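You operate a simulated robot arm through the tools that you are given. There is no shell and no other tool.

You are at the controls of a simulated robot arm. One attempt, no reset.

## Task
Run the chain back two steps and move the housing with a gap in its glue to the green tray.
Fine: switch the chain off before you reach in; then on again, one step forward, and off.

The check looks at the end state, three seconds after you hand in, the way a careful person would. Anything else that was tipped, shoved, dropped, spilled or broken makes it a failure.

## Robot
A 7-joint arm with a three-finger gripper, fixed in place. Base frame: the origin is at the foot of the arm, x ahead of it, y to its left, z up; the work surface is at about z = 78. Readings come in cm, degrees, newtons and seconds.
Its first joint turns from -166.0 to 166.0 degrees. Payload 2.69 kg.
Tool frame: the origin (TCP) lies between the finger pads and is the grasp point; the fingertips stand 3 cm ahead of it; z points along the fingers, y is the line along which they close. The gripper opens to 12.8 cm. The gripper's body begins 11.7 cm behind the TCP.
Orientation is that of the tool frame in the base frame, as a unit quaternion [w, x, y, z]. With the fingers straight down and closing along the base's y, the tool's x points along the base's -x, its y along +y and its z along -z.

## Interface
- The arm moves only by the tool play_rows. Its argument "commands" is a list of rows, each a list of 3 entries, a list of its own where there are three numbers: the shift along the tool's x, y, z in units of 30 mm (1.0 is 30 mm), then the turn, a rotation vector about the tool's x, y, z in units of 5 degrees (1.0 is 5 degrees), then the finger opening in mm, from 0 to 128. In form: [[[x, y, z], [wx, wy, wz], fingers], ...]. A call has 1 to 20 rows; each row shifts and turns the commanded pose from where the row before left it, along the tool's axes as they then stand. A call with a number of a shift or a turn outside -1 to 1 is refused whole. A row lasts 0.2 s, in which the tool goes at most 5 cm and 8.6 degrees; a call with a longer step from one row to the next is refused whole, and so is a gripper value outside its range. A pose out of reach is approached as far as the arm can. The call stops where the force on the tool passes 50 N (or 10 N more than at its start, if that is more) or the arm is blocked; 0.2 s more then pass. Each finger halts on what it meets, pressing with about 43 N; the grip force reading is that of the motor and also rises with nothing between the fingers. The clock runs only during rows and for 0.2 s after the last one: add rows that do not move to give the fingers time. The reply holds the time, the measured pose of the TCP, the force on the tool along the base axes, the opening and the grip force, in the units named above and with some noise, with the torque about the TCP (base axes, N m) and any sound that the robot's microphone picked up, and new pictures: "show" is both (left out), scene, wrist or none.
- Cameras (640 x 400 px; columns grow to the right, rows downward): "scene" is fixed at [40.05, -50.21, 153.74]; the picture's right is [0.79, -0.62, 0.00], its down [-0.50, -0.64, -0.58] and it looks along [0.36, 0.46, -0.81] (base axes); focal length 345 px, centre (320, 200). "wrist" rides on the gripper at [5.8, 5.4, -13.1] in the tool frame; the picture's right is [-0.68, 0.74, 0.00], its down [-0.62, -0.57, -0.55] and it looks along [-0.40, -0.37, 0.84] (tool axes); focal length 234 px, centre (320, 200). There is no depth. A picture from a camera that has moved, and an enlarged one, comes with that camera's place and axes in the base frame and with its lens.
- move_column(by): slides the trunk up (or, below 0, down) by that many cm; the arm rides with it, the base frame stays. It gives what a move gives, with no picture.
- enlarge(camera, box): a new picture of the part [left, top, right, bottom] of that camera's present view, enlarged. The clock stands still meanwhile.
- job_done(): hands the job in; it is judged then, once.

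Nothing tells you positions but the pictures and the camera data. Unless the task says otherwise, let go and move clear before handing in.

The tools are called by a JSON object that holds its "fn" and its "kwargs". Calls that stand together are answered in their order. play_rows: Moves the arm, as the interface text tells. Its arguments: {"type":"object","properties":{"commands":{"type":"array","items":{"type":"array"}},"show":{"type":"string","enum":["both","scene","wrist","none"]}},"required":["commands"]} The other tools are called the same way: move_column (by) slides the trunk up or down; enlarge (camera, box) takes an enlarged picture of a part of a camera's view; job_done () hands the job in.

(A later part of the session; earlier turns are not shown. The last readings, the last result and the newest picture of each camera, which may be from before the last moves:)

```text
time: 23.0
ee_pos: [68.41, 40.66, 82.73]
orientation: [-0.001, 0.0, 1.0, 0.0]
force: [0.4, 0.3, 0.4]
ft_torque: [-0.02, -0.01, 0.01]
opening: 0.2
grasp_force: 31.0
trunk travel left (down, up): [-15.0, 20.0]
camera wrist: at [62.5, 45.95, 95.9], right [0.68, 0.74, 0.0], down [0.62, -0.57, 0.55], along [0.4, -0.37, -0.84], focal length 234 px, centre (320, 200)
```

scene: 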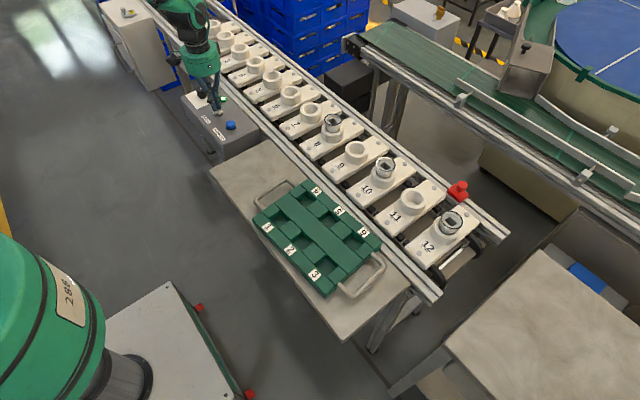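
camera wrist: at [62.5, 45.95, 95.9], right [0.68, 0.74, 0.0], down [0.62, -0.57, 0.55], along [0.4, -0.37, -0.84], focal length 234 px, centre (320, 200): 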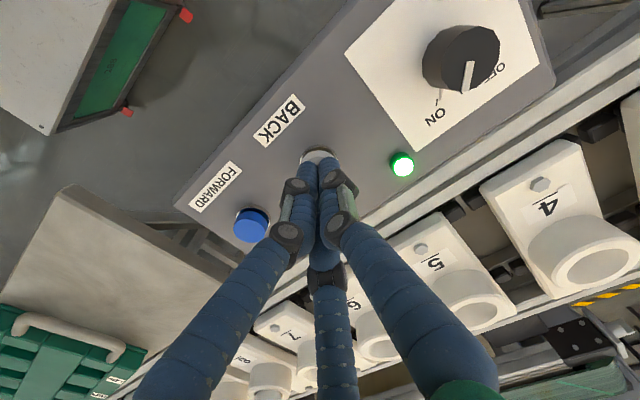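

Still no contact with the tips at about z=79.7, so I'll carry on down in fine steps.

{"fn": "play_rows", "kwargs": {"commands": [[[0, 0, 0.04], [0, 0, 0], 0], [[0, 0, 0.04], [0, 0, 0], 0], [[0, 0, 0.04], [0, 0, 0], 0]], "show": "none"}}

{"fn": "enlarge", "kwargs": {"camera": "scene", "box": [190, 80, 254, 130]}}

```text
time: 23.8
ee_pos: [68.42, 40.7, 82.56]
orientation: [0.0, 0.0, 1.0, 0.0]
force: [-0.1, 0.0, 0.0]
ft_torque: [-0.01, -0.04, 0.02]
opening: 0.21
grasp_force: 31.8
trunk travel left (down, up): [-15.0, 20.0]
```

```text
8.00 times, centred on (222, 105) of scene
camera zoom: at [40.05, -50.21, 153.74], right [0.79, -0.62, 0.0], down [-0.5, -0.64, -0.58], along [0.36, 0.46, -0.81], focal length 2758 px, centre (1104, 960)
```

zoom: 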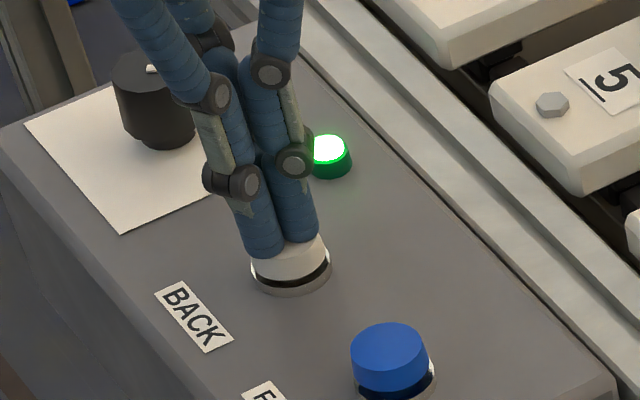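

{"fn": "play_rows", "kwargs": {"commands": [[[0, 0, 0.05], [0, 0, 0], 0], [[0, 0, 0.05], [0, 0, 0], 0], [[0, 0, 0.05], [0, 0, 0], 0]], "show": "none"}}

```text
time: 24.6
ee_pos: [68.4, 40.59, 81.94]
orientation: [-0.001, 0.0, 1.0, 0.001]
force: [-1.8, -1.4, 6.0]
ft_torque: [-0.06, 0.0, -0.01]
opening: 0.58
grasp_force: 31.7
trunk travel left (down, up): [-15.0, 20.0]
heard: click
```

It clicked with the TCP at ~81.94. I'll lift off at once and watch the chain.

{"fn": "play_rows", "kwargs": {"commands": [[[0, 0, -0.5], [0, 0, 0], 0], [[0, 0, -0.3], [0, 0, 0], 0]], "show": "scene"}}

```text
time: 25.2
ee_pos: [68.5, 40.63, 84.26]
orientation: [0.0, 0.0, 1.0, 0.0]
force: [-0.3, -0.2, -0.6]
ft_torque: [0.02, -0.02, 0.0]
opening: 0.19
grasp_force: 31.7
trunk travel left (down, up): [-15.0, 20.0]
```

scene: 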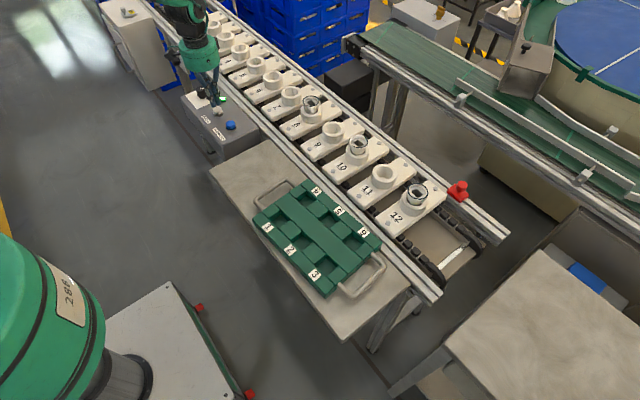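

The chain is moving backward. I'll wait for it to settle.

{"fn": "play_rows", "kwargs": {"commands": [[[0, 0, 0], [0, 0, 0], 0], [[0, 0, 0], [0, 0, 0], 0], [[0, 0, 0], [0, 0, 0], 0], [[0, 0, 0], [0, 0, 0], 0], [[0, 0, 0], [0, 0, 0], 0], [[0, 0, 0], [0, 0, 0], 0], [[0, 0, 0], [0, 0, 0], 0], [[0, 0, 0], [0, 0, 0], 0]], "show": "scene"}}

```text
time: 27.0
ee_pos: [68.5, 40.59, 84.46]
orientation: [0.0, 0.0, 1.0, 0.0]
force: [-0.2, 1.0, 0.4]
ft_torque: [0.01, 0.0, 0.0]
opening: 0.21
grasp_force: 31.2
trunk travel left (down, up): [-15.0, 20.0]
```

scene: 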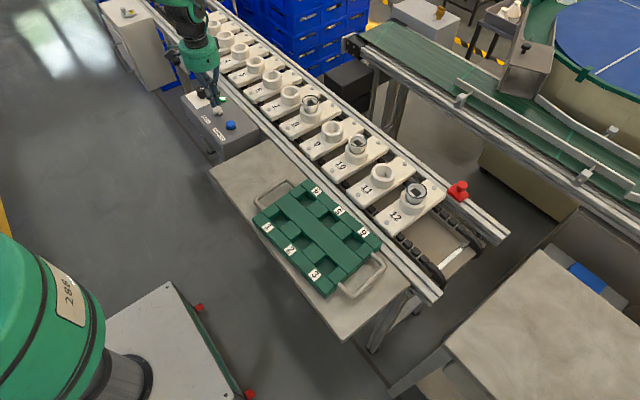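

Exactly one step back: 12 is where 11 was. Now the second BACK press.

{"fn": "play_rows", "kwargs": {"commands": [[[0, 0, 0.5], [0, 0, 0], 0], [[0, 0, 0.15], [0, 0, 0], 0], [[0, 0, 0.05], [0, 0, 0], 0], [[0, 0, 0.05], [0, 0, 0], 0], [[0, 0, 0.05], [0, 0, 0], 0]], "show": "none"}}

```text
time: 28.2
ee_pos: [68.48, 40.64, 81.99]
orientation: [0.0, 0.0, 1.0, -0.001]
force: [-1.4, -1.3, 6.8]
ft_torque: [-0.09, 0.03, 0.02]
opening: 0.62
grasp_force: 31.0
trunk travel left (down, up): [-15.0, 20.0]
heard: click
```

The second press clicked. I'll lift and wait for the step to finish.

{"fn": "play_rows", "kwargs": {"commands": [[[0, 0, -0.6], [0, 0, 0], 0], [[0, 0, -0.9], [0, 0, 0], 0], [[0, 0, -0.9], [0, 0, 0], 0], [[0, 0, -0.9], [0, 0, 0], 0], [[0, 0, 0], [0, 0, 0], 30], [[0, 0, 0], [0, 0, 0], 60], [[0, 0, 0], [0, 0, 0], 70], [[0, 0, 0], [0, 0, 0], 70], [[0, 0, 0], [0, 0, 0], 70], [[0, 0, 0], [0, 0, 0], 70], [[0, 0, 0], [0, 0, 0], 70]]}}

{"fn": "enlarge", "kwargs": {"camera": "scene", "box": [250, 70, 490, 270]}}

{"fn": "enlarge", "kwargs": {"camera": "scene", "box": [184, 75, 232, 105]}}

```text
time: 30.6
ee_pos: [68.59, 40.73, 91.88]
orientation: [0.0, -0.001, 1.0, 0.0]
force: [0.3, 0.6, 0.2]
ft_torque: [0.02, 0.0, 0.0]
opening: 7.01
grasp_force: 0.0
trunk travel left (down, up): [-15.0, 20.0]
camera wrist: at [62.63, 45.99, 105.0], right [0.68, 0.74, 0.0], down [0.62, -0.57, 0.55], along [0.4, -0.37, -0.84], focal length 234 px, centre (320, 200)
```

scene: 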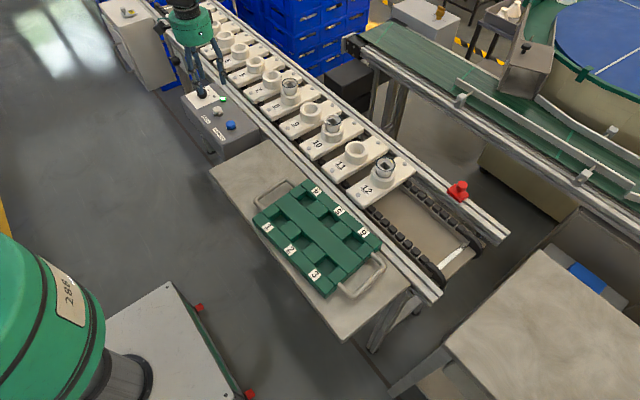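
wrist: 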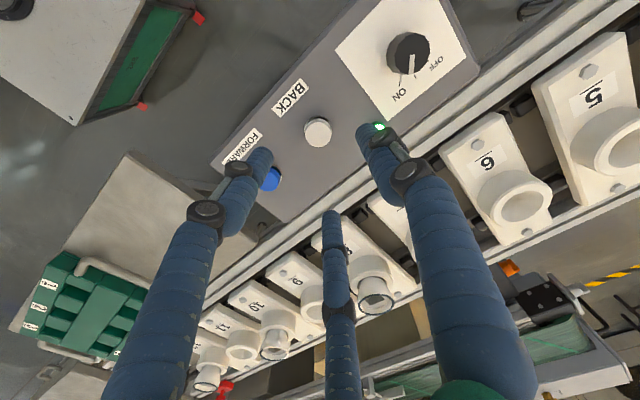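

```text
2.00 times, centred on (370, 170) of scene
camera zoom: at [40.05, -50.21, 153.74], right [0.79, -0.62, 0.0], down [-0.5, -0.64, -0.58], along [0.36, 0.46, -0.81], focal length 690 px, centre (220, 260)
```

zoom: 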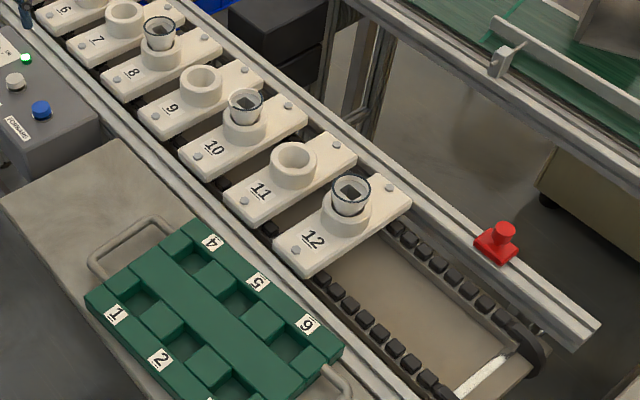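

```text
13.33 times, centred on (208, 90) of scene
camera zoom: at [40.05, -50.21, 153.74], right [0.79, -0.62, 0.0], down [-0.5, -0.64, -0.58], along [0.36, 0.46, -0.81], focal length 4597 px, centre (1813, 1667)
```

zoom: 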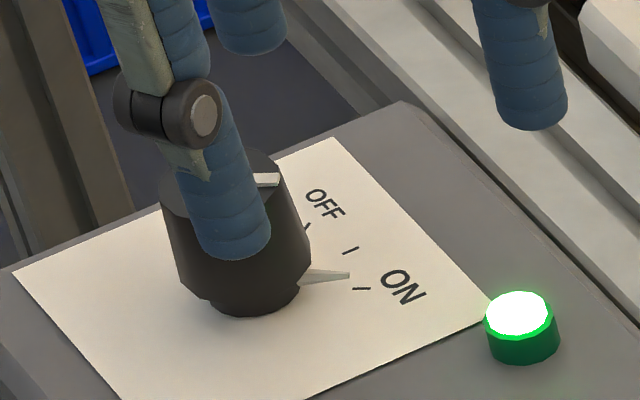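

Two steps are done: carrier 10 is now where 8 was. Next I switch the chain off, moving over the knob and pre-rotating the wrist so it can turn back.

{"fn": "play_rows", "kwargs": {"commands": [[[0, 0.9, 0], [0, 0, 0], 70], [[0, 0.9, 0], [0, 0, 0], 70], [[0, 0.9, 0], [0, 0, 0], 70], [[0, 0.9, 0], [0, 0, 0], 70], [[0, 0, 0], [0, 0, 1], 70], [[0, 0, 0], [0, 0, 1], 70], [[0, 0, 0], [0, 0, 1], 70], [[0, 0, 0], [0, 0, 1], 70], [[0, 0, 0], [0, 0, 1], 70], [[0, 0, 0], [0, 0, 1], 70], [[0, 0, 0], [0, 0, 1], 70], [[0, 0, 0], [0, 0, 1], 70], [[0, 0, 0], [0, 0, 1], 70], [[0, 0, 0], [0, 0, 1], 70], [[0, 0, 0], [0, 0, 1], 70], [[0, 0, 0], [0, 0, 1], 70], [[0, 0, 0], [0, 0, 1], 70], [[0, 0, 0], [0, 0, 1], 70], [[0, 0, 0], [0, 0, 0], 70]], "show": "wrist"}}

```text
time: 34.6
ee_pos: [68.41, 51.39, 91.88]
orientation: [0.001, 0.574, 0.819, 0.0]
force: [0.0, 0.5, 0.3]
ft_torque: [0.0, 0.02, -0.03]
opening: 7.02
grasp_force: 0.0
trunk travel left (down, up): [-15.0, 20.0]
camera wrist: at [71.43, 58.72, 104.92], right [0.92, -0.38, 0.0], down [-0.32, -0.77, 0.55], along [-0.21, -0.51, -0.84], focal length 234 px, centre (320, 200)
```

wrist: 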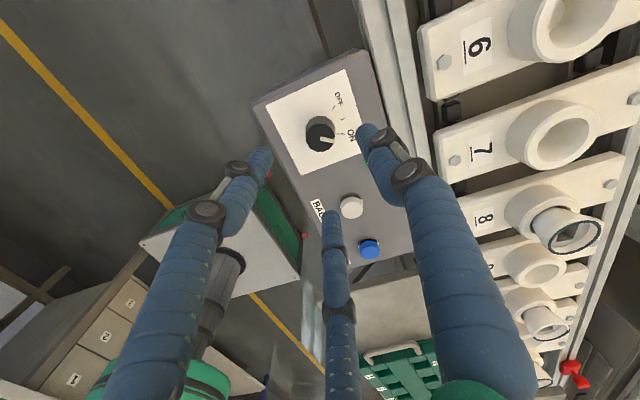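

{"fn": "play_rows", "kwargs": {"commands": [[[0, 0.05, 0.8], [0, 0, 0], 70], [[0, 0, 0.9], [0, 0, 0], 70], [[0, 0, 0.8], [0, 0, 0], 70], [[0, 0, 0.6], [0, 0, 0], 70], [[0, 0, 0.25], [0, 0, 0], 70], [[0, 0, 0], [0, 0, 0], 70], [[0, 0, 0], [0, 0, 0], 40], [[0, 0, 0], [0, 0, 0], 20], [[0, 0, 0], [0, 0, 0], 20], [[0, 0, 0], [0, 0, 0], 20]]}}

{"fn": "enlarge", "kwargs": {"camera": "wrist", "box": [240, 120, 400, 220]}}

```text
time: 36.8
ee_pos: [68.47, 51.44, 81.8]
orientation: [0.001, 0.573, 0.819, 0.0]
force: [5.1, -0.9, -2.4]
ft_torque: [-0.04, -0.21, 0.03]
opening: 3.31
grasp_force: 45.0
trunk travel left (down, up): [-15.0, 20.0]
camera wrist: at [71.46, 58.75, 94.83], right [0.92, -0.38, 0.0], down [-0.32, -0.77, 0.55], along [-0.21, -0.51, -0.84], focal length 234 px, centre (320, 200)
```

scene: 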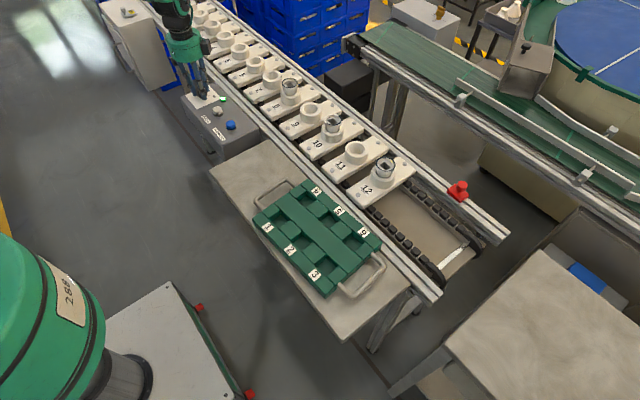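
wrist: 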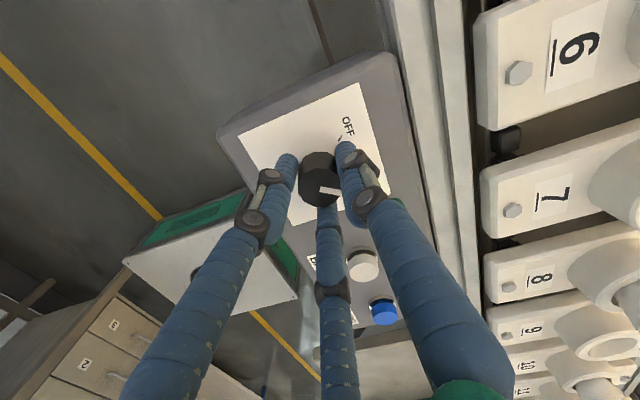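

```text
4.00 times, centred on (320, 170) of wrist
camera zoom: at [71.46, 58.75, 94.83], right [0.92, -0.38, 0.0], down [-0.32, -0.77, 0.55], along [-0.21, -0.51, -0.84], focal length 937 px, centre (320, 320)
```

zoom: 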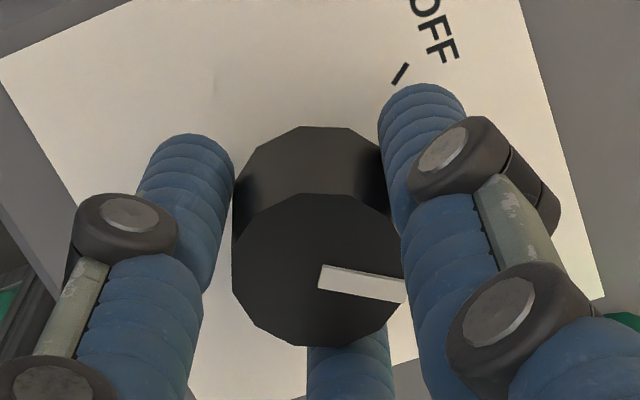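

A good grip with low side load. I'll turn it counter-clockwise back toward OFF.

{"fn": "play_rows", "kwargs": {"commands": [[[0, 0, 0], [0, 0, -1], 20], [[0, 0, 0], [0, 0, -1], 20], [[0, 0, 0], [0, 0, -1], 20], [[0, 0, 0], [0, 0, -1], 20], [[0, 0, 0], [0, 0, -1], 20], [[0, 0, 0], [0, 0, -1], 20], [[0, 0, 0], [0, 0, -1], 20], [[0, 0, 0], [0, 0, 0], 20]], "show": "none"}}

```text
time: 38.6
ee_pos: [68.54, 51.42, 81.68]
orientation: [0.0, 0.3, 0.954, 0.0]
force: [-10.1, -0.8, -2.3]
ft_torque: [0.05, 0.41, 0.01]
opening: 3.33
grasp_force: 44.5
trunk travel left (down, up): [-15.0, 20.0]
heard: click
```

{"fn": "play_rows", "kwargs": {"commands": [[[0.02, 0, 0], [0, 0, -1], 20], [[0, 0, 0], [0, 0, -1], 20], [[0, 0, 0], [0, 0, -1], 20], [[0, 0, 0], [0, 0, -1], 20], [[0, 0, 0], [0, 0, -1], 20], [[0, 0, 0], [0, 0, -1], 20], [[0, 0, 0], [0, 0, -1], 20], [[0, 0, 0], [0, 0, 0], 20]], "show": "wrist"}}

{"fn": "enlarge", "kwargs": {"camera": "scene", "box": [184, 75, 232, 105]}}

```text
time: 40.4
ee_pos: [68.55, 51.49, 81.82]
orientation: [0.0, -0.001, 1.0, -0.001]
force: [-6.8, -13.0, -6.2]
ft_torque: [-0.52, 0.3, -0.08]
opening: 3.32
grasp_force: 44.7
trunk travel left (down, up): [-15.0, 20.0]
camera wrist: at [62.59, 56.8, 94.83], right [0.68, 0.74, 0.0], down [0.62, -0.56, 0.55], along [0.4, -0.37, -0.84], focal length 234 px, centre (320, 200)
```

wrist: 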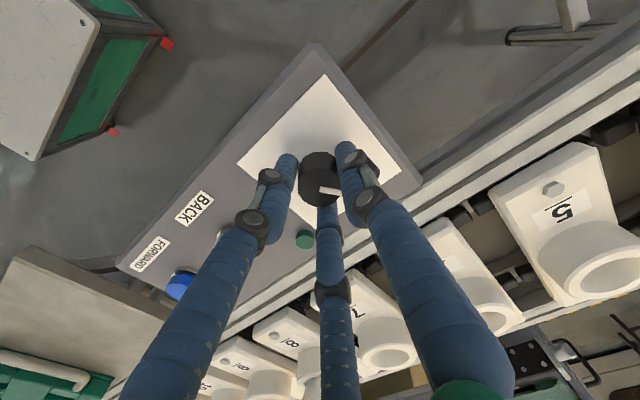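

```text
13.33 times, centred on (208, 90) of scene
camera zoom: at [40.05, -50.21, 153.74], right [0.79, -0.62, 0.0], down [-0.5, -0.64, -0.58], along [0.36, 0.46, -0.81], focal length 4597 px, centre (1813, 1667)
```

zoom: 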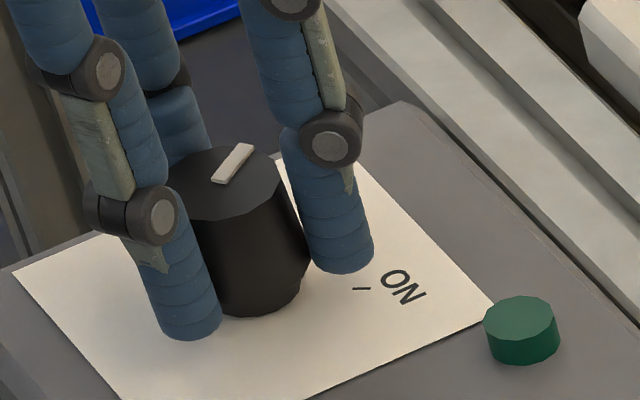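

The lamp is out and the pointer is back at OFF. I'll release, lift and travel toward the target housing.

{"fn": "play_rows", "kwargs": {"commands": [[[0, 0, 0], [0, 0, 0], 50], [[0, 0, 0], [0, 0, 0], 70], [[0, 0, 0], [0, 0, 0], 70], [[0, 0, -0.6], [0, 0, 0], 70], [[0, 0, -0.98], [0, 0, 0], 70], [[0, 0, -0.98], [0, 0, 0], 70], [[0, 0, -0.98], [0, 0, 0], 70], [[0, 0, -0.98], [0, 0, 0], 80], [[0, 0, -0.98], [0, 0, 0], 90], [[0, 0, -0.98], [0, 0, 0], 100], [[-0.3, -0.95, -0.98], [0, 0, 0], 110], [[-0.4, -0.98, 0], [0, 0, 0], 110], [[-0.4, -0.98, 0], [0, 0, 0], 110], [[-0.4, -0.98, 0], [0, 0, 0], 110], [[-0.4, -0.98, 0], [0, 0, 0], 110], [[-0.4, -0.98, 0], [0, 0, 0], 110], [[-0.4, -0.98, 0], [0, 0, 0], 110], [[-0.4, -0.98, 0], [0, 0, 0], 110], [[-0.4, -0.98, 0], [0, 0, 0], 110], [[-0.4, -0.98, 0], [0, 0, 0], 110]], "show": "none"}}

{"fn": "enlarge", "kwargs": {"camera": "scene", "box": [180, 70, 260, 120]}}

```text
time: 44.6
ee_pos: [80.36, 22.33, 104.18]
orientation: [0.0, 0.0, 1.0, 0.001]
force: [0.7, 0.0, -0.5]
ft_torque: [0.02, -0.01, 0.0]
opening: 11.0
grasp_force: 0.1
trunk travel left (down, up): [-15.0, 20.0]
```

```text
8.00 times, centred on (220, 95) of scene
camera zoom: at [40.05, -50.21, 153.74], right [0.79, -0.62, 0.0], down [-0.5, -0.64, -0.58], along [0.36, 0.46, -0.81], focal length 2758 px, centre (1120, 1040)
```

zoom: 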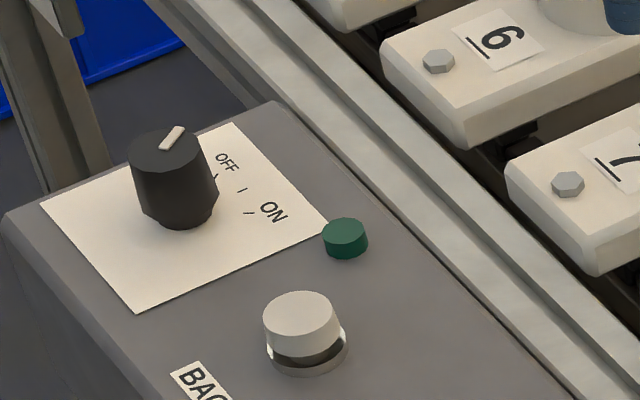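

The knob stays at OFF. I'll continue toward carrier 10 for a close look at its housing.

{"fn": "play_rows", "kwargs": {"commands": [[[-0.24, -0.955, 0], [0, 0, 0], 110], [[-0.24, -0.955, 0], [0, 0, 0], 110], [[-0.24, -0.955, 0], [0, 0, 0], 110], [[-0.24, -0.955, 0], [0, 0, 0], 110], [[-0.24, -0.955, 0], [0, 0, 0], 110], [[0, 0, 0], [0, 0, 0], 110]]}}

{"fn": "enlarge", "kwargs": {"camera": "wrist", "box": [240, 80, 400, 180]}}

{"fn": "enlarge", "kwargs": {"camera": "scene", "box": [280, 90, 376, 160]}}

```text
time: 46.0
ee_pos: [84.0, 8.02, 104.14]
orientation: [0.0, 0.0, 1.0, 0.0]
force: [-0.1, 0.4, -0.7]
ft_torque: [0.03, 0.01, 0.01]
opening: 11.01
grasp_force: 0.1
trunk travel left (down, up): [-15.0, 20.0]
camera wrist: at [77.97, 13.26, 117.24], right [0.68, 0.74, 0.0], down [0.62, -0.57, 0.55], along [0.4, -0.37, -0.84], focal length 234 px, centre (320, 200)
```

scene: 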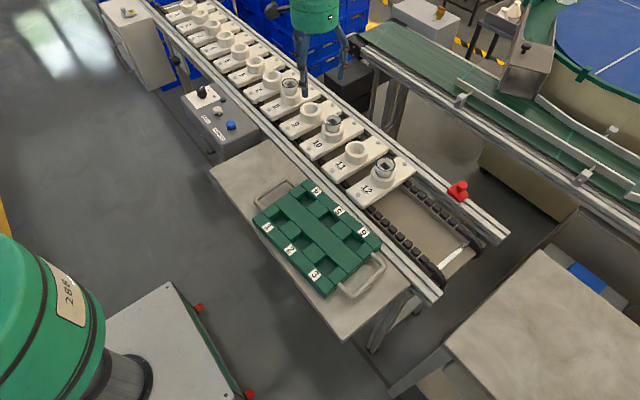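
wrist: 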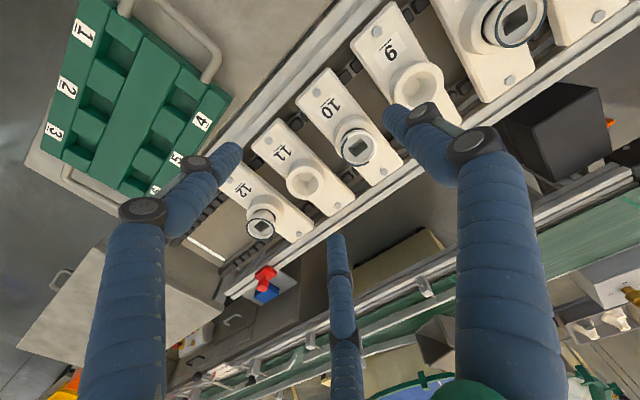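

```text
4.00 times, centred on (320, 130) of wrist
camera zoom: at [77.97, 13.26, 117.24], right [0.68, 0.74, 0.0], down [0.62, -0.57, 0.55], along [0.4, -0.37, -0.84], focal length 937 px, centre (320, 480)
```

zoom: 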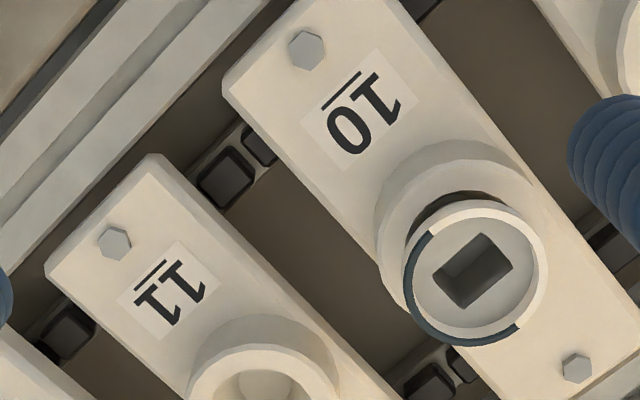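

```text
5.71 times, centred on (328, 125) of scene
camera zoom: at [40.05, -50.21, 153.74], right [0.79, -0.62, 0.0], down [-0.5, -0.64, -0.58], along [0.36, 0.46, -0.81], focal length 1970 px, centre (274, 629)
```

zoom: 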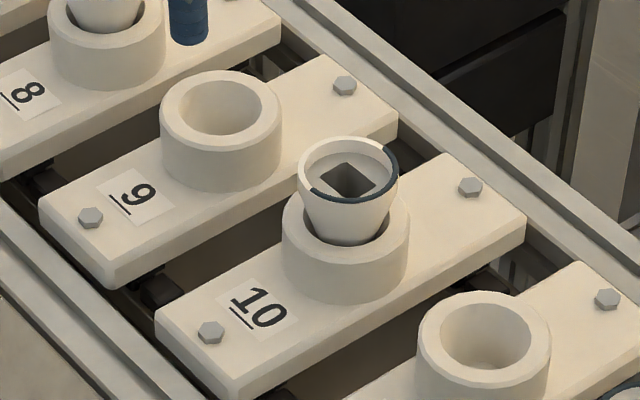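

The chain is stopped and the housing on 10, with roughly half its bead missing, is near (91, 9.2) with its rim at z≈84.7. I'll hover above it to refine.

{"fn": "play_rows", "kwargs": {"commands": [[[-0.58, 0.1, 0.5], [0, 0, 0], 100], [[-0.58, 0.1, 0.5], [0, 0, 0], 100], [[-0.58, 0.1, 0.5], [0, 0, 0], 100], [[-0.58, 0.1, 0.5], [0, 0, 0], 100], [[0, 0, 0], [0, 0, 0], 100], [[0, 0, 0], [0, 0, 0], 100]]}}

{"fn": "enlarge", "kwargs": {"camera": "wrist", "box": [240, 90, 400, 190]}}

{"fn": "enlarge", "kwargs": {"camera": "scene", "box": [280, 50, 400, 150]}}

```text
time: 47.4
ee_pos: [90.87, 8.96, 98.22]
orientation: [0.001, 0.0, 1.0, 0.0]
force: [-0.6, -0.2, 0.9]
ft_torque: [0.0, 0.0, -0.04]
opening: 9.99
grasp_force: 0.0
trunk travel left (down, up): [-15.0, 20.0]
camera wrist: at [84.89, 14.31, 111.18], right [0.68, 0.74, 0.0], down [0.62, -0.57, 0.55], along [0.4, -0.37, -0.84], focal length 234 px, centre (320, 200)
```

scene: 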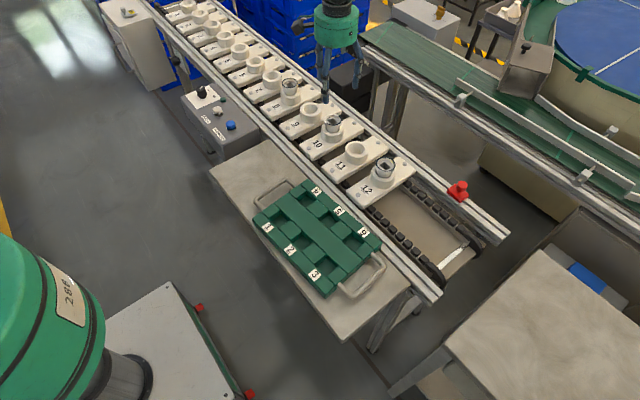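
wrist: 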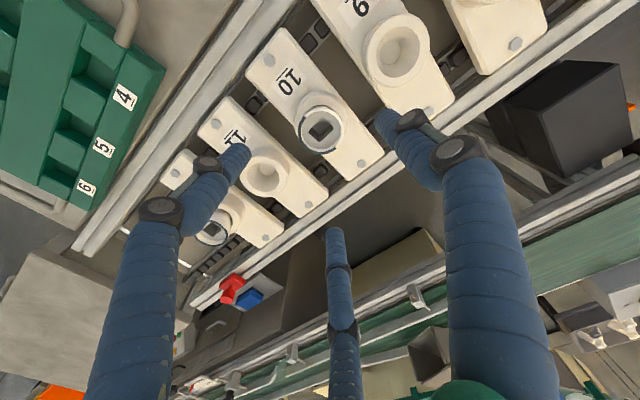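

```text
4.00 times, centred on (320, 140) of wrist
camera zoom: at [84.89, 14.31, 111.18], right [0.68, 0.74, 0.0], down [0.62, -0.57, 0.55], along [0.4, -0.37, -0.84], focal length 937 px, centre (320, 440)
```

zoom: 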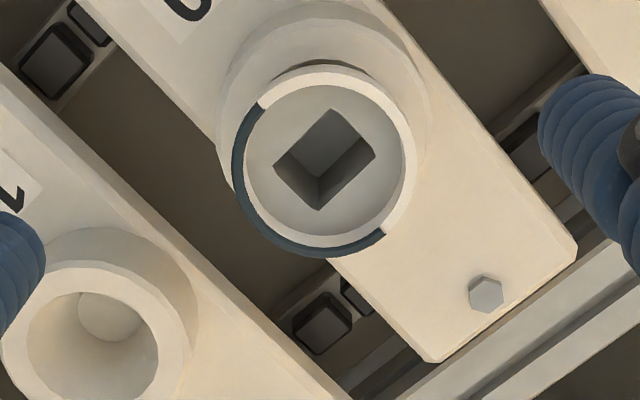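

```text
4.00 times, centred on (340, 100) of scene
camera zoom: at [40.05, -50.21, 153.74], right [0.79, -0.62, 0.0], down [-0.5, -0.64, -0.58], along [0.36, 0.46, -0.81], focal length 1379 px, centre (240, 600)
```

zoom: 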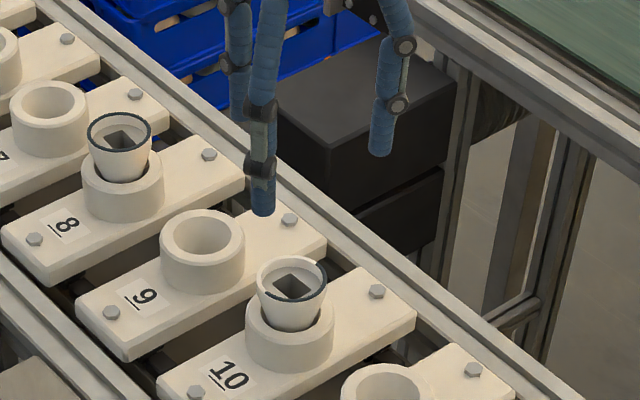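

The TCP is centred over the housing, whose rim is about 5 cm across. I'll come down alongside it with the fingers open.

{"fn": "play_rows", "kwargs": {"commands": [[[0, 0.02, 0.7], [0, 0, 0], 90], [[0, 0, 0.9], [0, 0, 0], 90], [[0, 0, 0.9], [0, 0, 0], 90], [[0, 0, 0.7], [0, 0, 0], 90], [[0, 0, 0.5], [0, 0, 0], 90], [[0, 0, 0], [0, 0, 0], 90]]}}

{"fn": "enlarge", "kwargs": {"camera": "wrist", "box": [240, 120, 400, 220]}}

{"fn": "enlarge", "kwargs": {"camera": "scene", "box": [290, 70, 386, 150]}}

```text
time: 48.8
ee_pos: [90.86, 9.2, 87.21]
orientation: [0.0, 0.0, 1.0, 0.0]
force: [-0.5, -1.0, -0.4]
ft_torque: [0.0, 0.02, 0.02]
opening: 9.0
grasp_force: 0.0
trunk travel left (down, up): [-15.0, 20.0]
camera wrist: at [84.93, 14.5, 100.13], right [0.68, 0.74, 0.0], down [0.62, -0.57, 0.55], along [0.4, -0.37, -0.84], focal length 234 px, centre (320, 200)
```

scene: 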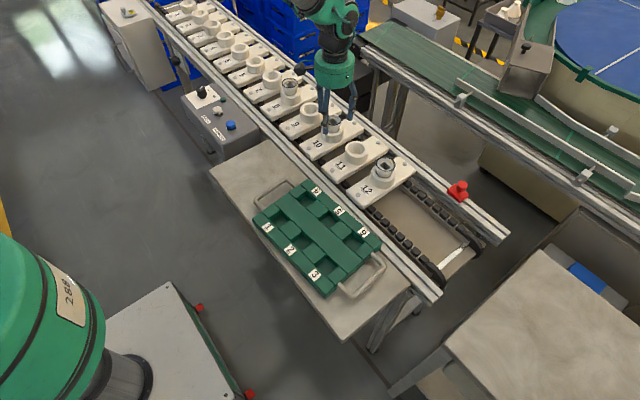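
wrist: 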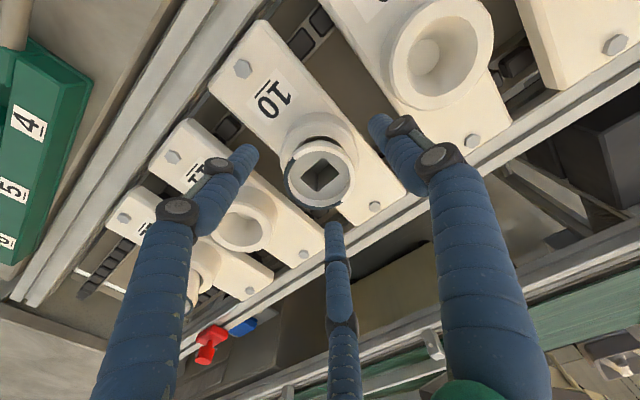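

```text
4.00 times, centred on (320, 170) of wrist
camera zoom: at [84.93, 14.5, 100.13], right [0.68, 0.74, 0.0], down [0.62, -0.57, 0.55], along [0.4, -0.37, -0.84], focal length 937 px, centre (320, 320)
```

zoom: 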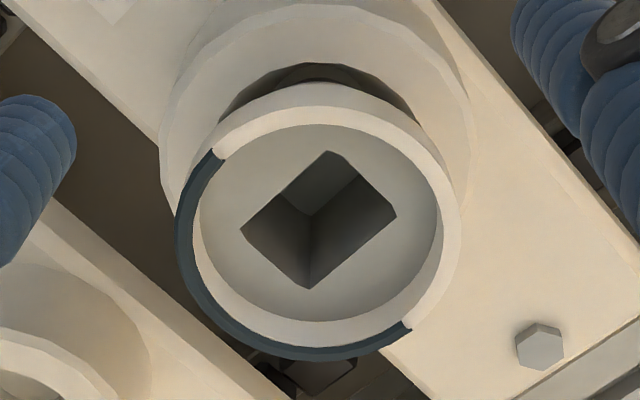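

```text
5.00 times, centred on (338, 110) of scene
camera zoom: at [40.05, -50.21, 153.74], right [0.79, -0.62, 0.0], down [-0.5, -0.64, -0.58], along [0.36, 0.46, -0.81], focal length 1724 px, centre (230, 650)
```

zoom: 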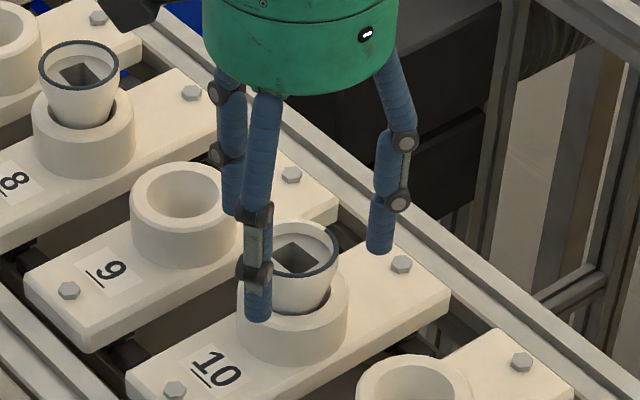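

Alignment is still good. I'll go down the rest of the way so the tips end just above the holder, then close gently.

{"fn": "play_rows", "kwargs": {"commands": [[[0, -0.03, 0.5], [0, 0, 0], 90], [[0, 0, 0.4], [0, 0, 0], 90], [[0, 0, 0.2], [0, 0, 0], 90], [[0, 0, 0], [0, 0, 0], 90]]}}

{"fn": "enlarge", "kwargs": {"camera": "wrist", "box": [240, 120, 400, 220]}}

{"fn": "enlarge", "kwargs": {"camera": "scene", "box": [300, 90, 380, 150]}}

```text
time: 49.8
ee_pos: [90.88, 9.16, 83.73]
orientation: [0.0, 0.0, 1.0, 0.0]
force: [0.2, -0.1, -0.2]
ft_torque: [-0.01, -0.02, 0.01]
opening: 8.98
grasp_force: 0.0
trunk travel left (down, up): [-15.0, 20.0]
camera wrist: at [84.88, 14.44, 96.85], right [0.68, 0.74, 0.0], down [0.62, -0.57, 0.55], along [0.4, -0.37, -0.84], focal length 234 px, centre (320, 200)
```

scene: 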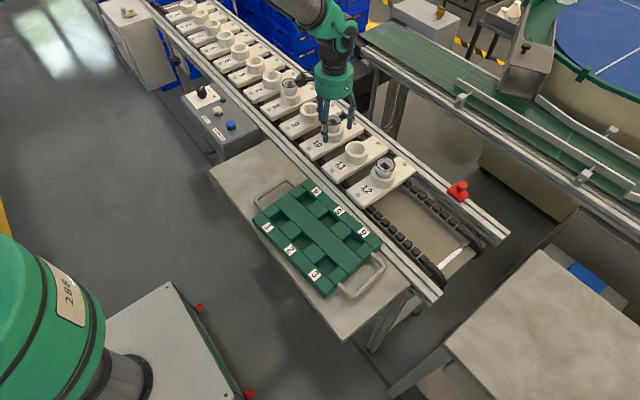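
wrist: 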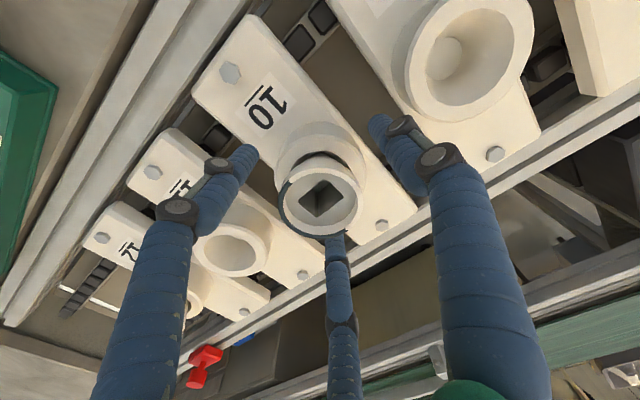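

```text
4.00 times, centred on (320, 170) of wrist
camera zoom: at [84.88, 14.44, 96.85], right [0.68, 0.74, 0.0], down [0.62, -0.57, 0.55], along [0.4, -0.37, -0.84], focal length 937 px, centre (320, 320)
```

zoom: 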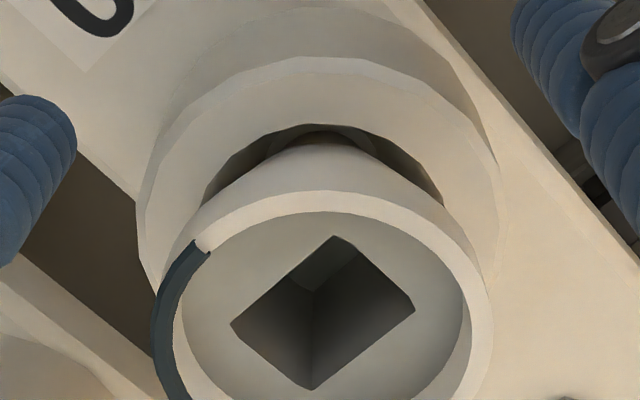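

```text
6.67 times, centred on (340, 120) of scene
camera zoom: at [40.05, -50.21, 153.74], right [0.79, -0.62, 0.0], down [-0.5, -0.64, -0.58], along [0.36, 0.46, -0.81], focal length 2299 px, centre (187, 733)
```

zoom: 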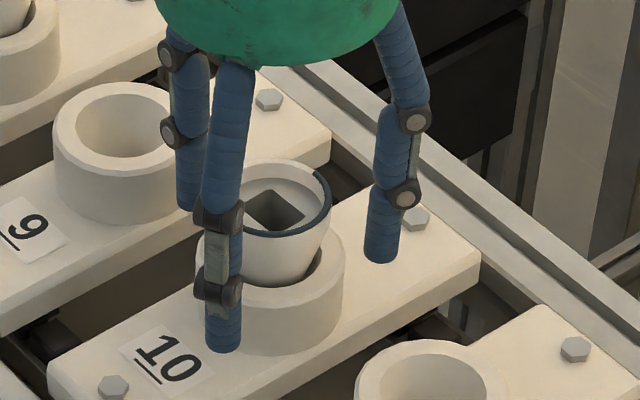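

{"fn": "play_rows", "kwargs": {"commands": [[[0, 0, 0], [0, 0, 0], 75], [[0, 0, 0], [0, 0, 0], 62], [[0, 0, 0], [0, 0, 0], 54], [[0, 0, 0], [0, 0, 0], 46], [[0, 0, 0], [0, 0, 0], 38], [[0, 0, 0], [0, 0, 0], 30], [[0, 0, 0], [0, 0, 0], 30]]}}

{"fn": "enlarge", "kwargs": {"camera": "wrist", "box": [240, 140, 400, 240]}}

{"fn": "enlarge", "kwargs": {"camera": "scene", "box": [300, 90, 380, 150]}}

```text
time: 51.4
ee_pos: [90.92, 9.14, 83.98]
orientation: [0.001, 0.0, 1.0, 0.0]
force: [22.5, -7.2, 3.2]
ft_torque: [-0.31, -0.63, 0.39]
opening: 6.07
grasp_force: 22.9
trunk travel left (down, up): [-15.0, 20.0]
camera wrist: at [85.02, 14.41, 96.91], right [0.68, 0.74, 0.0], down [0.61, -0.57, 0.55], along [0.41, -0.37, -0.84], focal length 234 px, centre (320, 200)
```

scene: 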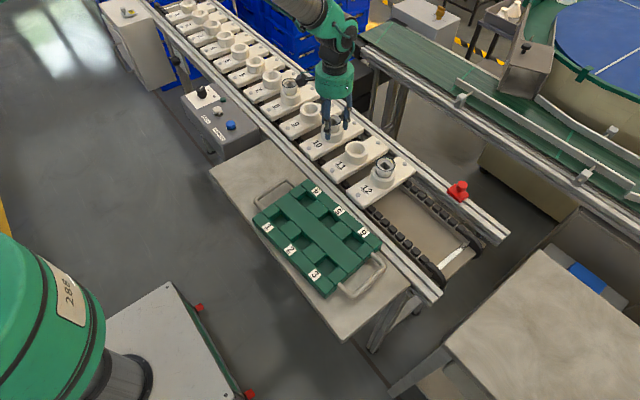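
wrist: 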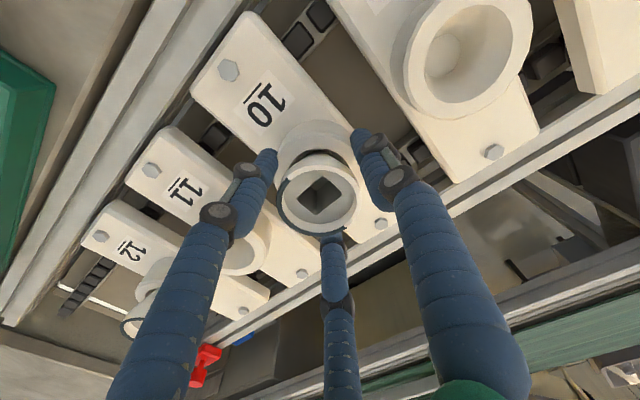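

```text
4.00 times, centred on (320, 190) of wrist
camera zoom: at [85.02, 14.41, 96.91], right [0.68, 0.74, 0.0], down [0.61, -0.57, 0.55], along [0.41, -0.37, -0.84], focal length 937 px, centre (320, 240)
```

zoom: 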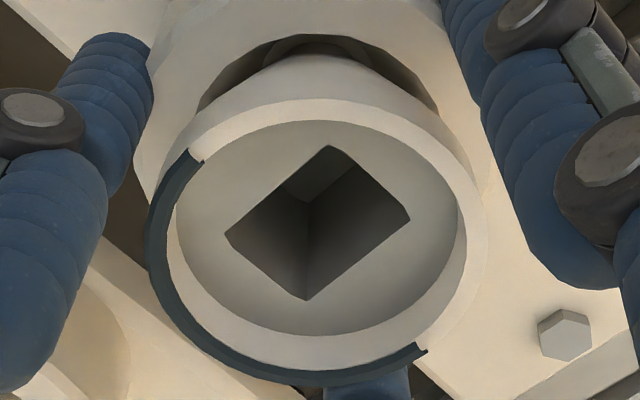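

```text
6.67 times, centred on (340, 120) of scene
camera zoom: at [40.05, -50.21, 153.74], right [0.79, -0.62, 0.0], down [-0.5, -0.64, -0.58], along [0.36, 0.46, -0.81], focal length 2299 px, centre (187, 733)
```

zoom: 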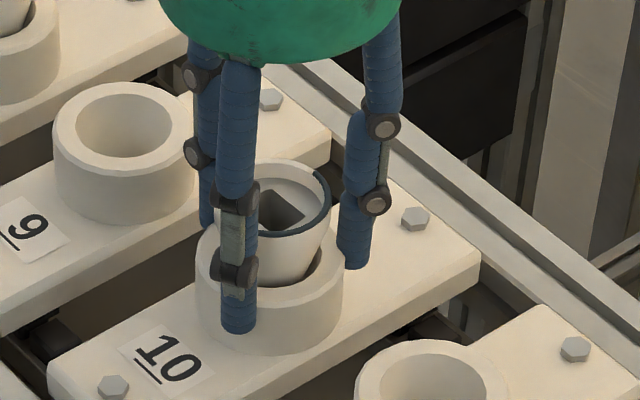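

Resistance came at 6.07 cm, wider than the 5 cm housing, so the tips are meeting the holder. I'll open again, go up a little and look.

{"fn": "play_rows", "kwargs": {"commands": [[[0, 0, 0], [0, 0, 0], 60], [[0, 0, 0], [0, 0, 0], 80], [[0, 0, 0], [0, 0, 0], 80], [[0, 0, -0.25], [0, 0, 0], 80], [[0, 0, -0.25], [0, 0, 0], 80], [[0, 0, 0], [0, 0, 0], 80]]}}

{"fn": "enlarge", "kwargs": {"camera": "wrist", "box": [240, 120, 400, 220]}}

{"fn": "enlarge", "kwargs": {"camera": "scene", "box": [300, 90, 380, 150]}}

```text
time: 52.8
ee_pos: [90.75, 9.31, 85.49]
orientation: [0.001, 0.001, 1.0, 0.0]
force: [-0.8, 0.5, -0.3]
ft_torque: [0.01, -0.02, 0.01]
opening: 8.0
grasp_force: 0.1
trunk travel left (down, up): [-15.0, 20.0]
camera wrist: at [84.8, 14.46, 98.4], right [0.68, 0.74, 0.0], down [0.62, -0.57, 0.55], along [0.4, -0.37, -0.84], focal length 234 px, centre (320, 200)
```

scene: 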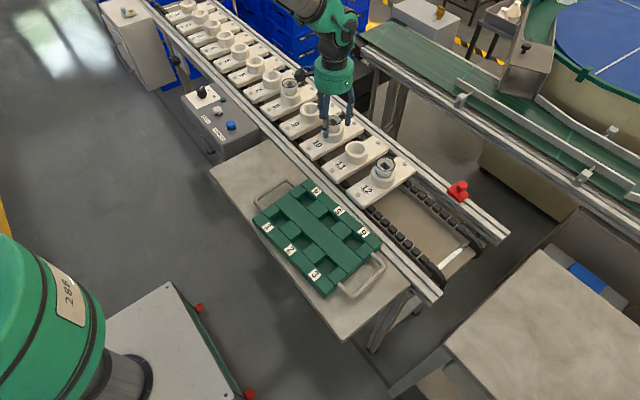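
wrist: 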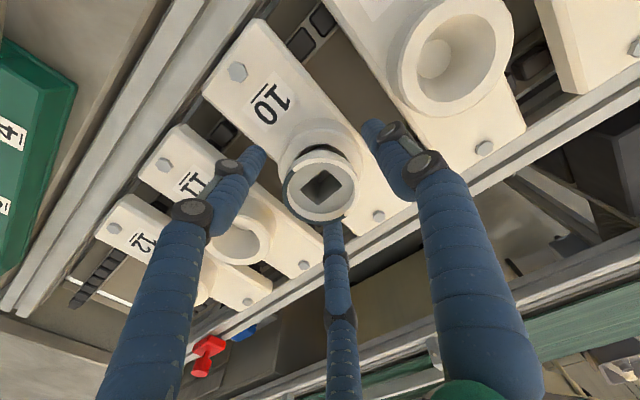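

```text
4.00 times, centred on (320, 170) of wrist
camera zoom: at [84.8, 14.46, 98.4], right [0.68, 0.74, 0.0], down [0.62, -0.57, 0.55], along [0.4, -0.37, -0.84], focal length 937 px, centre (320, 320)
```

zoom: 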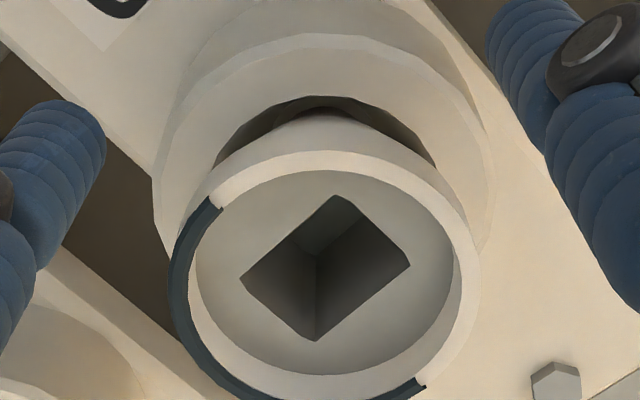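

```text
6.67 times, centred on (340, 120) of scene
camera zoom: at [40.05, -50.21, 153.74], right [0.79, -0.62, 0.0], down [-0.5, -0.64, -0.58], along [0.36, 0.46, -0.81], focal length 2299 px, centre (187, 733)
```

zoom: 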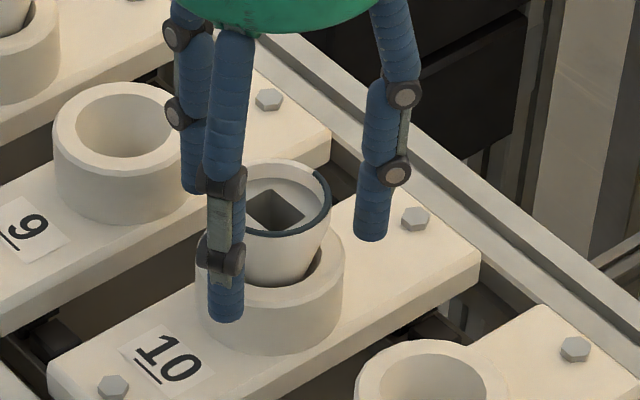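

The tips had met the holder's chamfer (top ≈ 80.9); the holder and housing look undisturbed. I'll grip higher, with the tips at ~82.2, after a small re-centring toward +x.

{"fn": "play_rows", "kwargs": {"commands": [[[-0.07, -0.03, 0.08], [0, 0, 0], 75], [[0, 0, 0], [0, 0, 0], 65], [[0, 0, 0], [0, 0, 0], 58], [[0, 0, 0], [0, 0, 0], 52], [[0, 0, 0], [0, 0, 0], 48], [[0, 0, 0], [0, 0, 0], 44], [[0, 0, 0], [0, 0, 0], 44]]}}

{"fn": "enlarge", "kwargs": {"camera": "wrist", "box": [240, 120, 400, 220]}}

{"fn": "enlarge", "kwargs": {"camera": "scene", "box": [300, 90, 380, 150]}}

```text
time: 54.4
ee_pos: [91.12, 9.07, 85.14]
orientation: [0.0, 0.0, 1.0, -0.001]
force: [0.3, 0.1, 0.2]
ft_torque: [0.05, 0.04, 0.0]
opening: 4.95
grasp_force: 42.6
trunk travel left (down, up): [-15.0, 20.0]
camera wrist: at [85.09, 14.31, 98.15], right [0.68, 0.74, 0.0], down [0.62, -0.57, 0.55], along [0.4, -0.37, -0.84], focal length 234 px, centre (320, 200)
```

scene: 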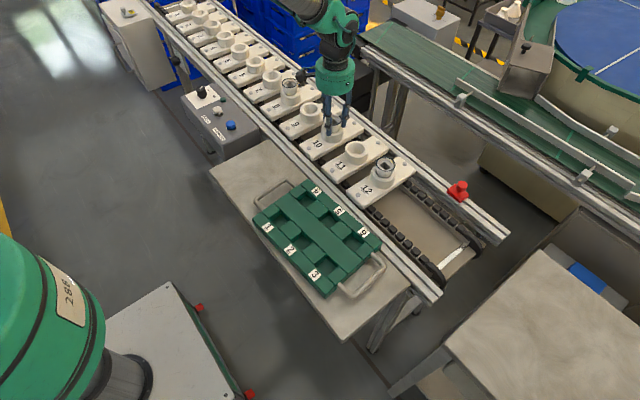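
wrist: 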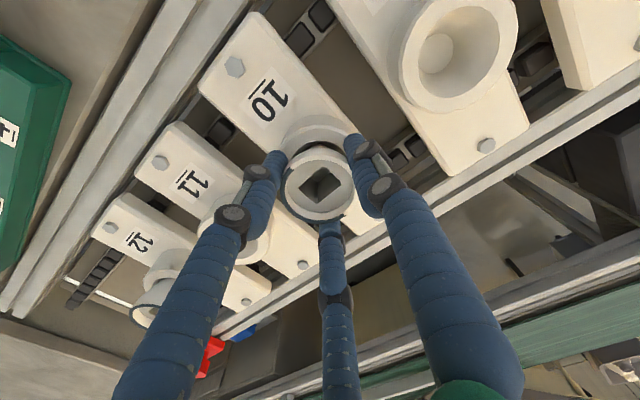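

```text
4.00 times, centred on (320, 170) of wrist
camera zoom: at [85.09, 14.31, 98.15], right [0.68, 0.74, 0.0], down [0.62, -0.57, 0.55], along [0.4, -0.37, -0.84], focal length 937 px, centre (320, 320)
```

zoom: 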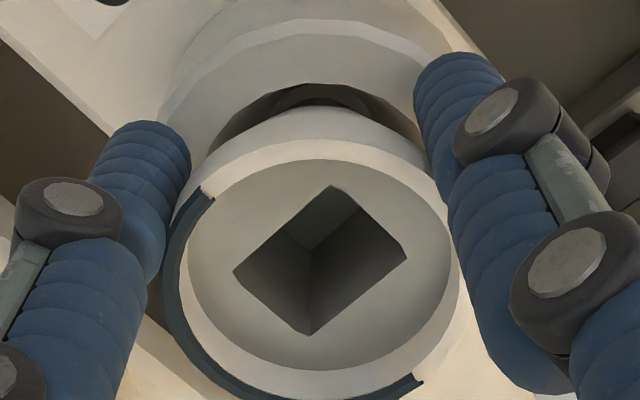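

```text
6.67 times, centred on (340, 120) of scene
camera zoom: at [40.05, -50.21, 153.74], right [0.79, -0.62, 0.0], down [-0.5, -0.64, -0.58], along [0.36, 0.46, -0.81], focal length 2299 px, centre (187, 733)
```

zoom: 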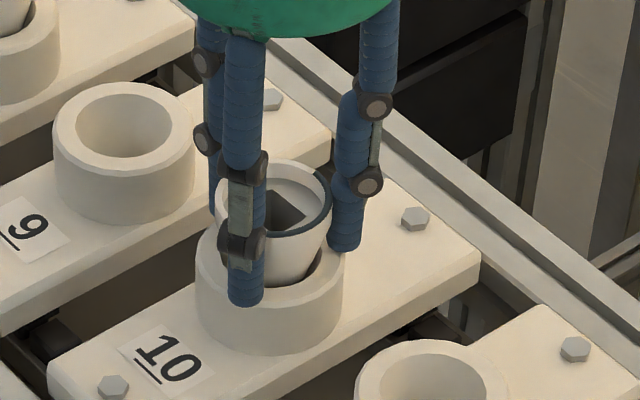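

Gripped at 4.95 cm with a firm, balanced grip. Lifting straight up.

{"fn": "play_rows", "kwargs": {"commands": [[[0, 0, -0.2], [0, 0, 0], 35], [[0, 0, -0.3], [0, 0, 0], 35], [[0, 0, -0.5], [0, 0, 0], 35], [[0, 0, -0.6], [0, 0, 0], 35], [[0, 0, -0.8], [0, 0, 0], 35], [[0, 0, -0.9], [0, 0, 0], 35], [[0, 0, -0.9], [0, 0, 0], 35], [[0, 0, -0.6], [0, 0, 0], 35], [[0, 0, 0], [0, 0, 0], 35]]}}

{"fn": "enlarge", "kwargs": {"camera": "scene", "box": [290, 60, 386, 140]}}

{"fn": "enlarge", "kwargs": {"camera": "wrist", "box": [240, 120, 400, 220]}}

```text
time: 56.4
ee_pos: [91.06, 9.0, 99.57]
orientation: [0.001, -0.001, 1.0, 0.0]
force: [-0.3, 0.0, -1.0]
ft_torque: [-0.01, -0.02, -0.01]
opening: 4.93
grasp_force: 43.2
trunk travel left (down, up): [-15.0, 20.0]
camera wrist: at [85.11, 14.33, 112.51], right [0.68, 0.74, 0.0], down [0.62, -0.57, 0.55], along [0.4, -0.37, -0.84], focal length 234 px, centre (320, 200)
```

scene: 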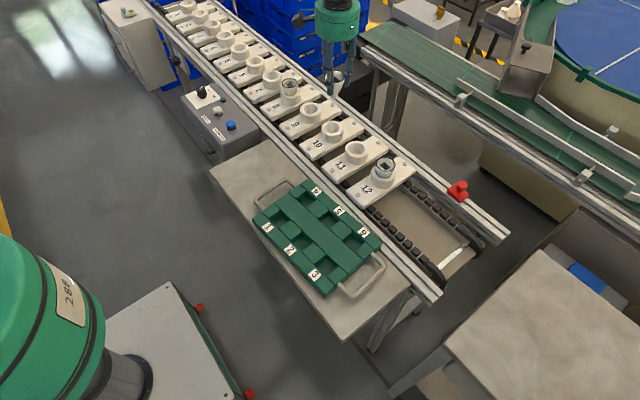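
wrist: 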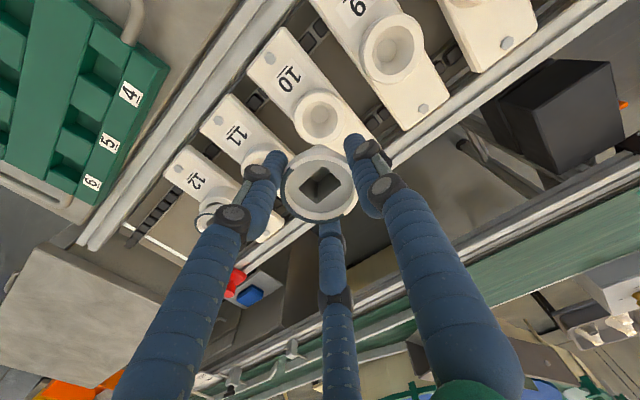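

```text
5.00 times, centred on (338, 100) of scene
camera zoom: at [40.05, -50.21, 153.74], right [0.79, -0.62, 0.0], down [-0.5, -0.64, -0.58], along [0.36, 0.46, -0.81], focal length 1724 px, centre (230, 700)
```

zoom: 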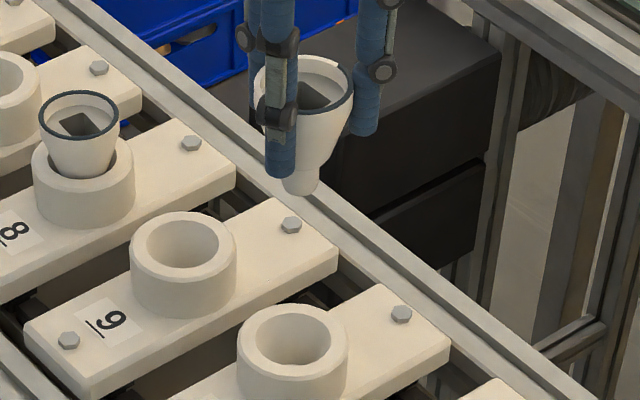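

```text
4.00 times, centred on (320, 170) of wrist
camera zoom: at [85.11, 14.33, 112.51], right [0.68, 0.74, 0.0], down [0.62, -0.57, 0.55], along [0.4, -0.37, -0.84], focal length 937 px, centre (320, 320)
```

zoom: 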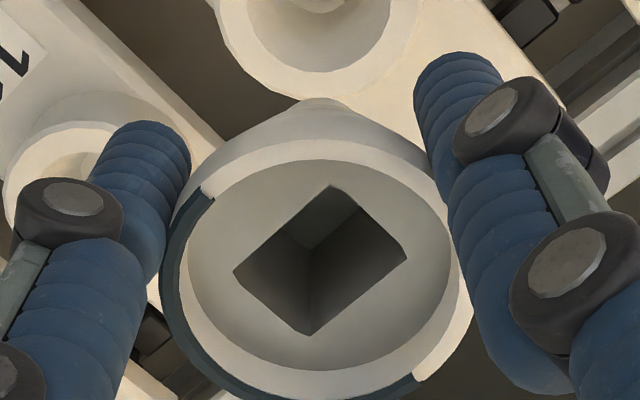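

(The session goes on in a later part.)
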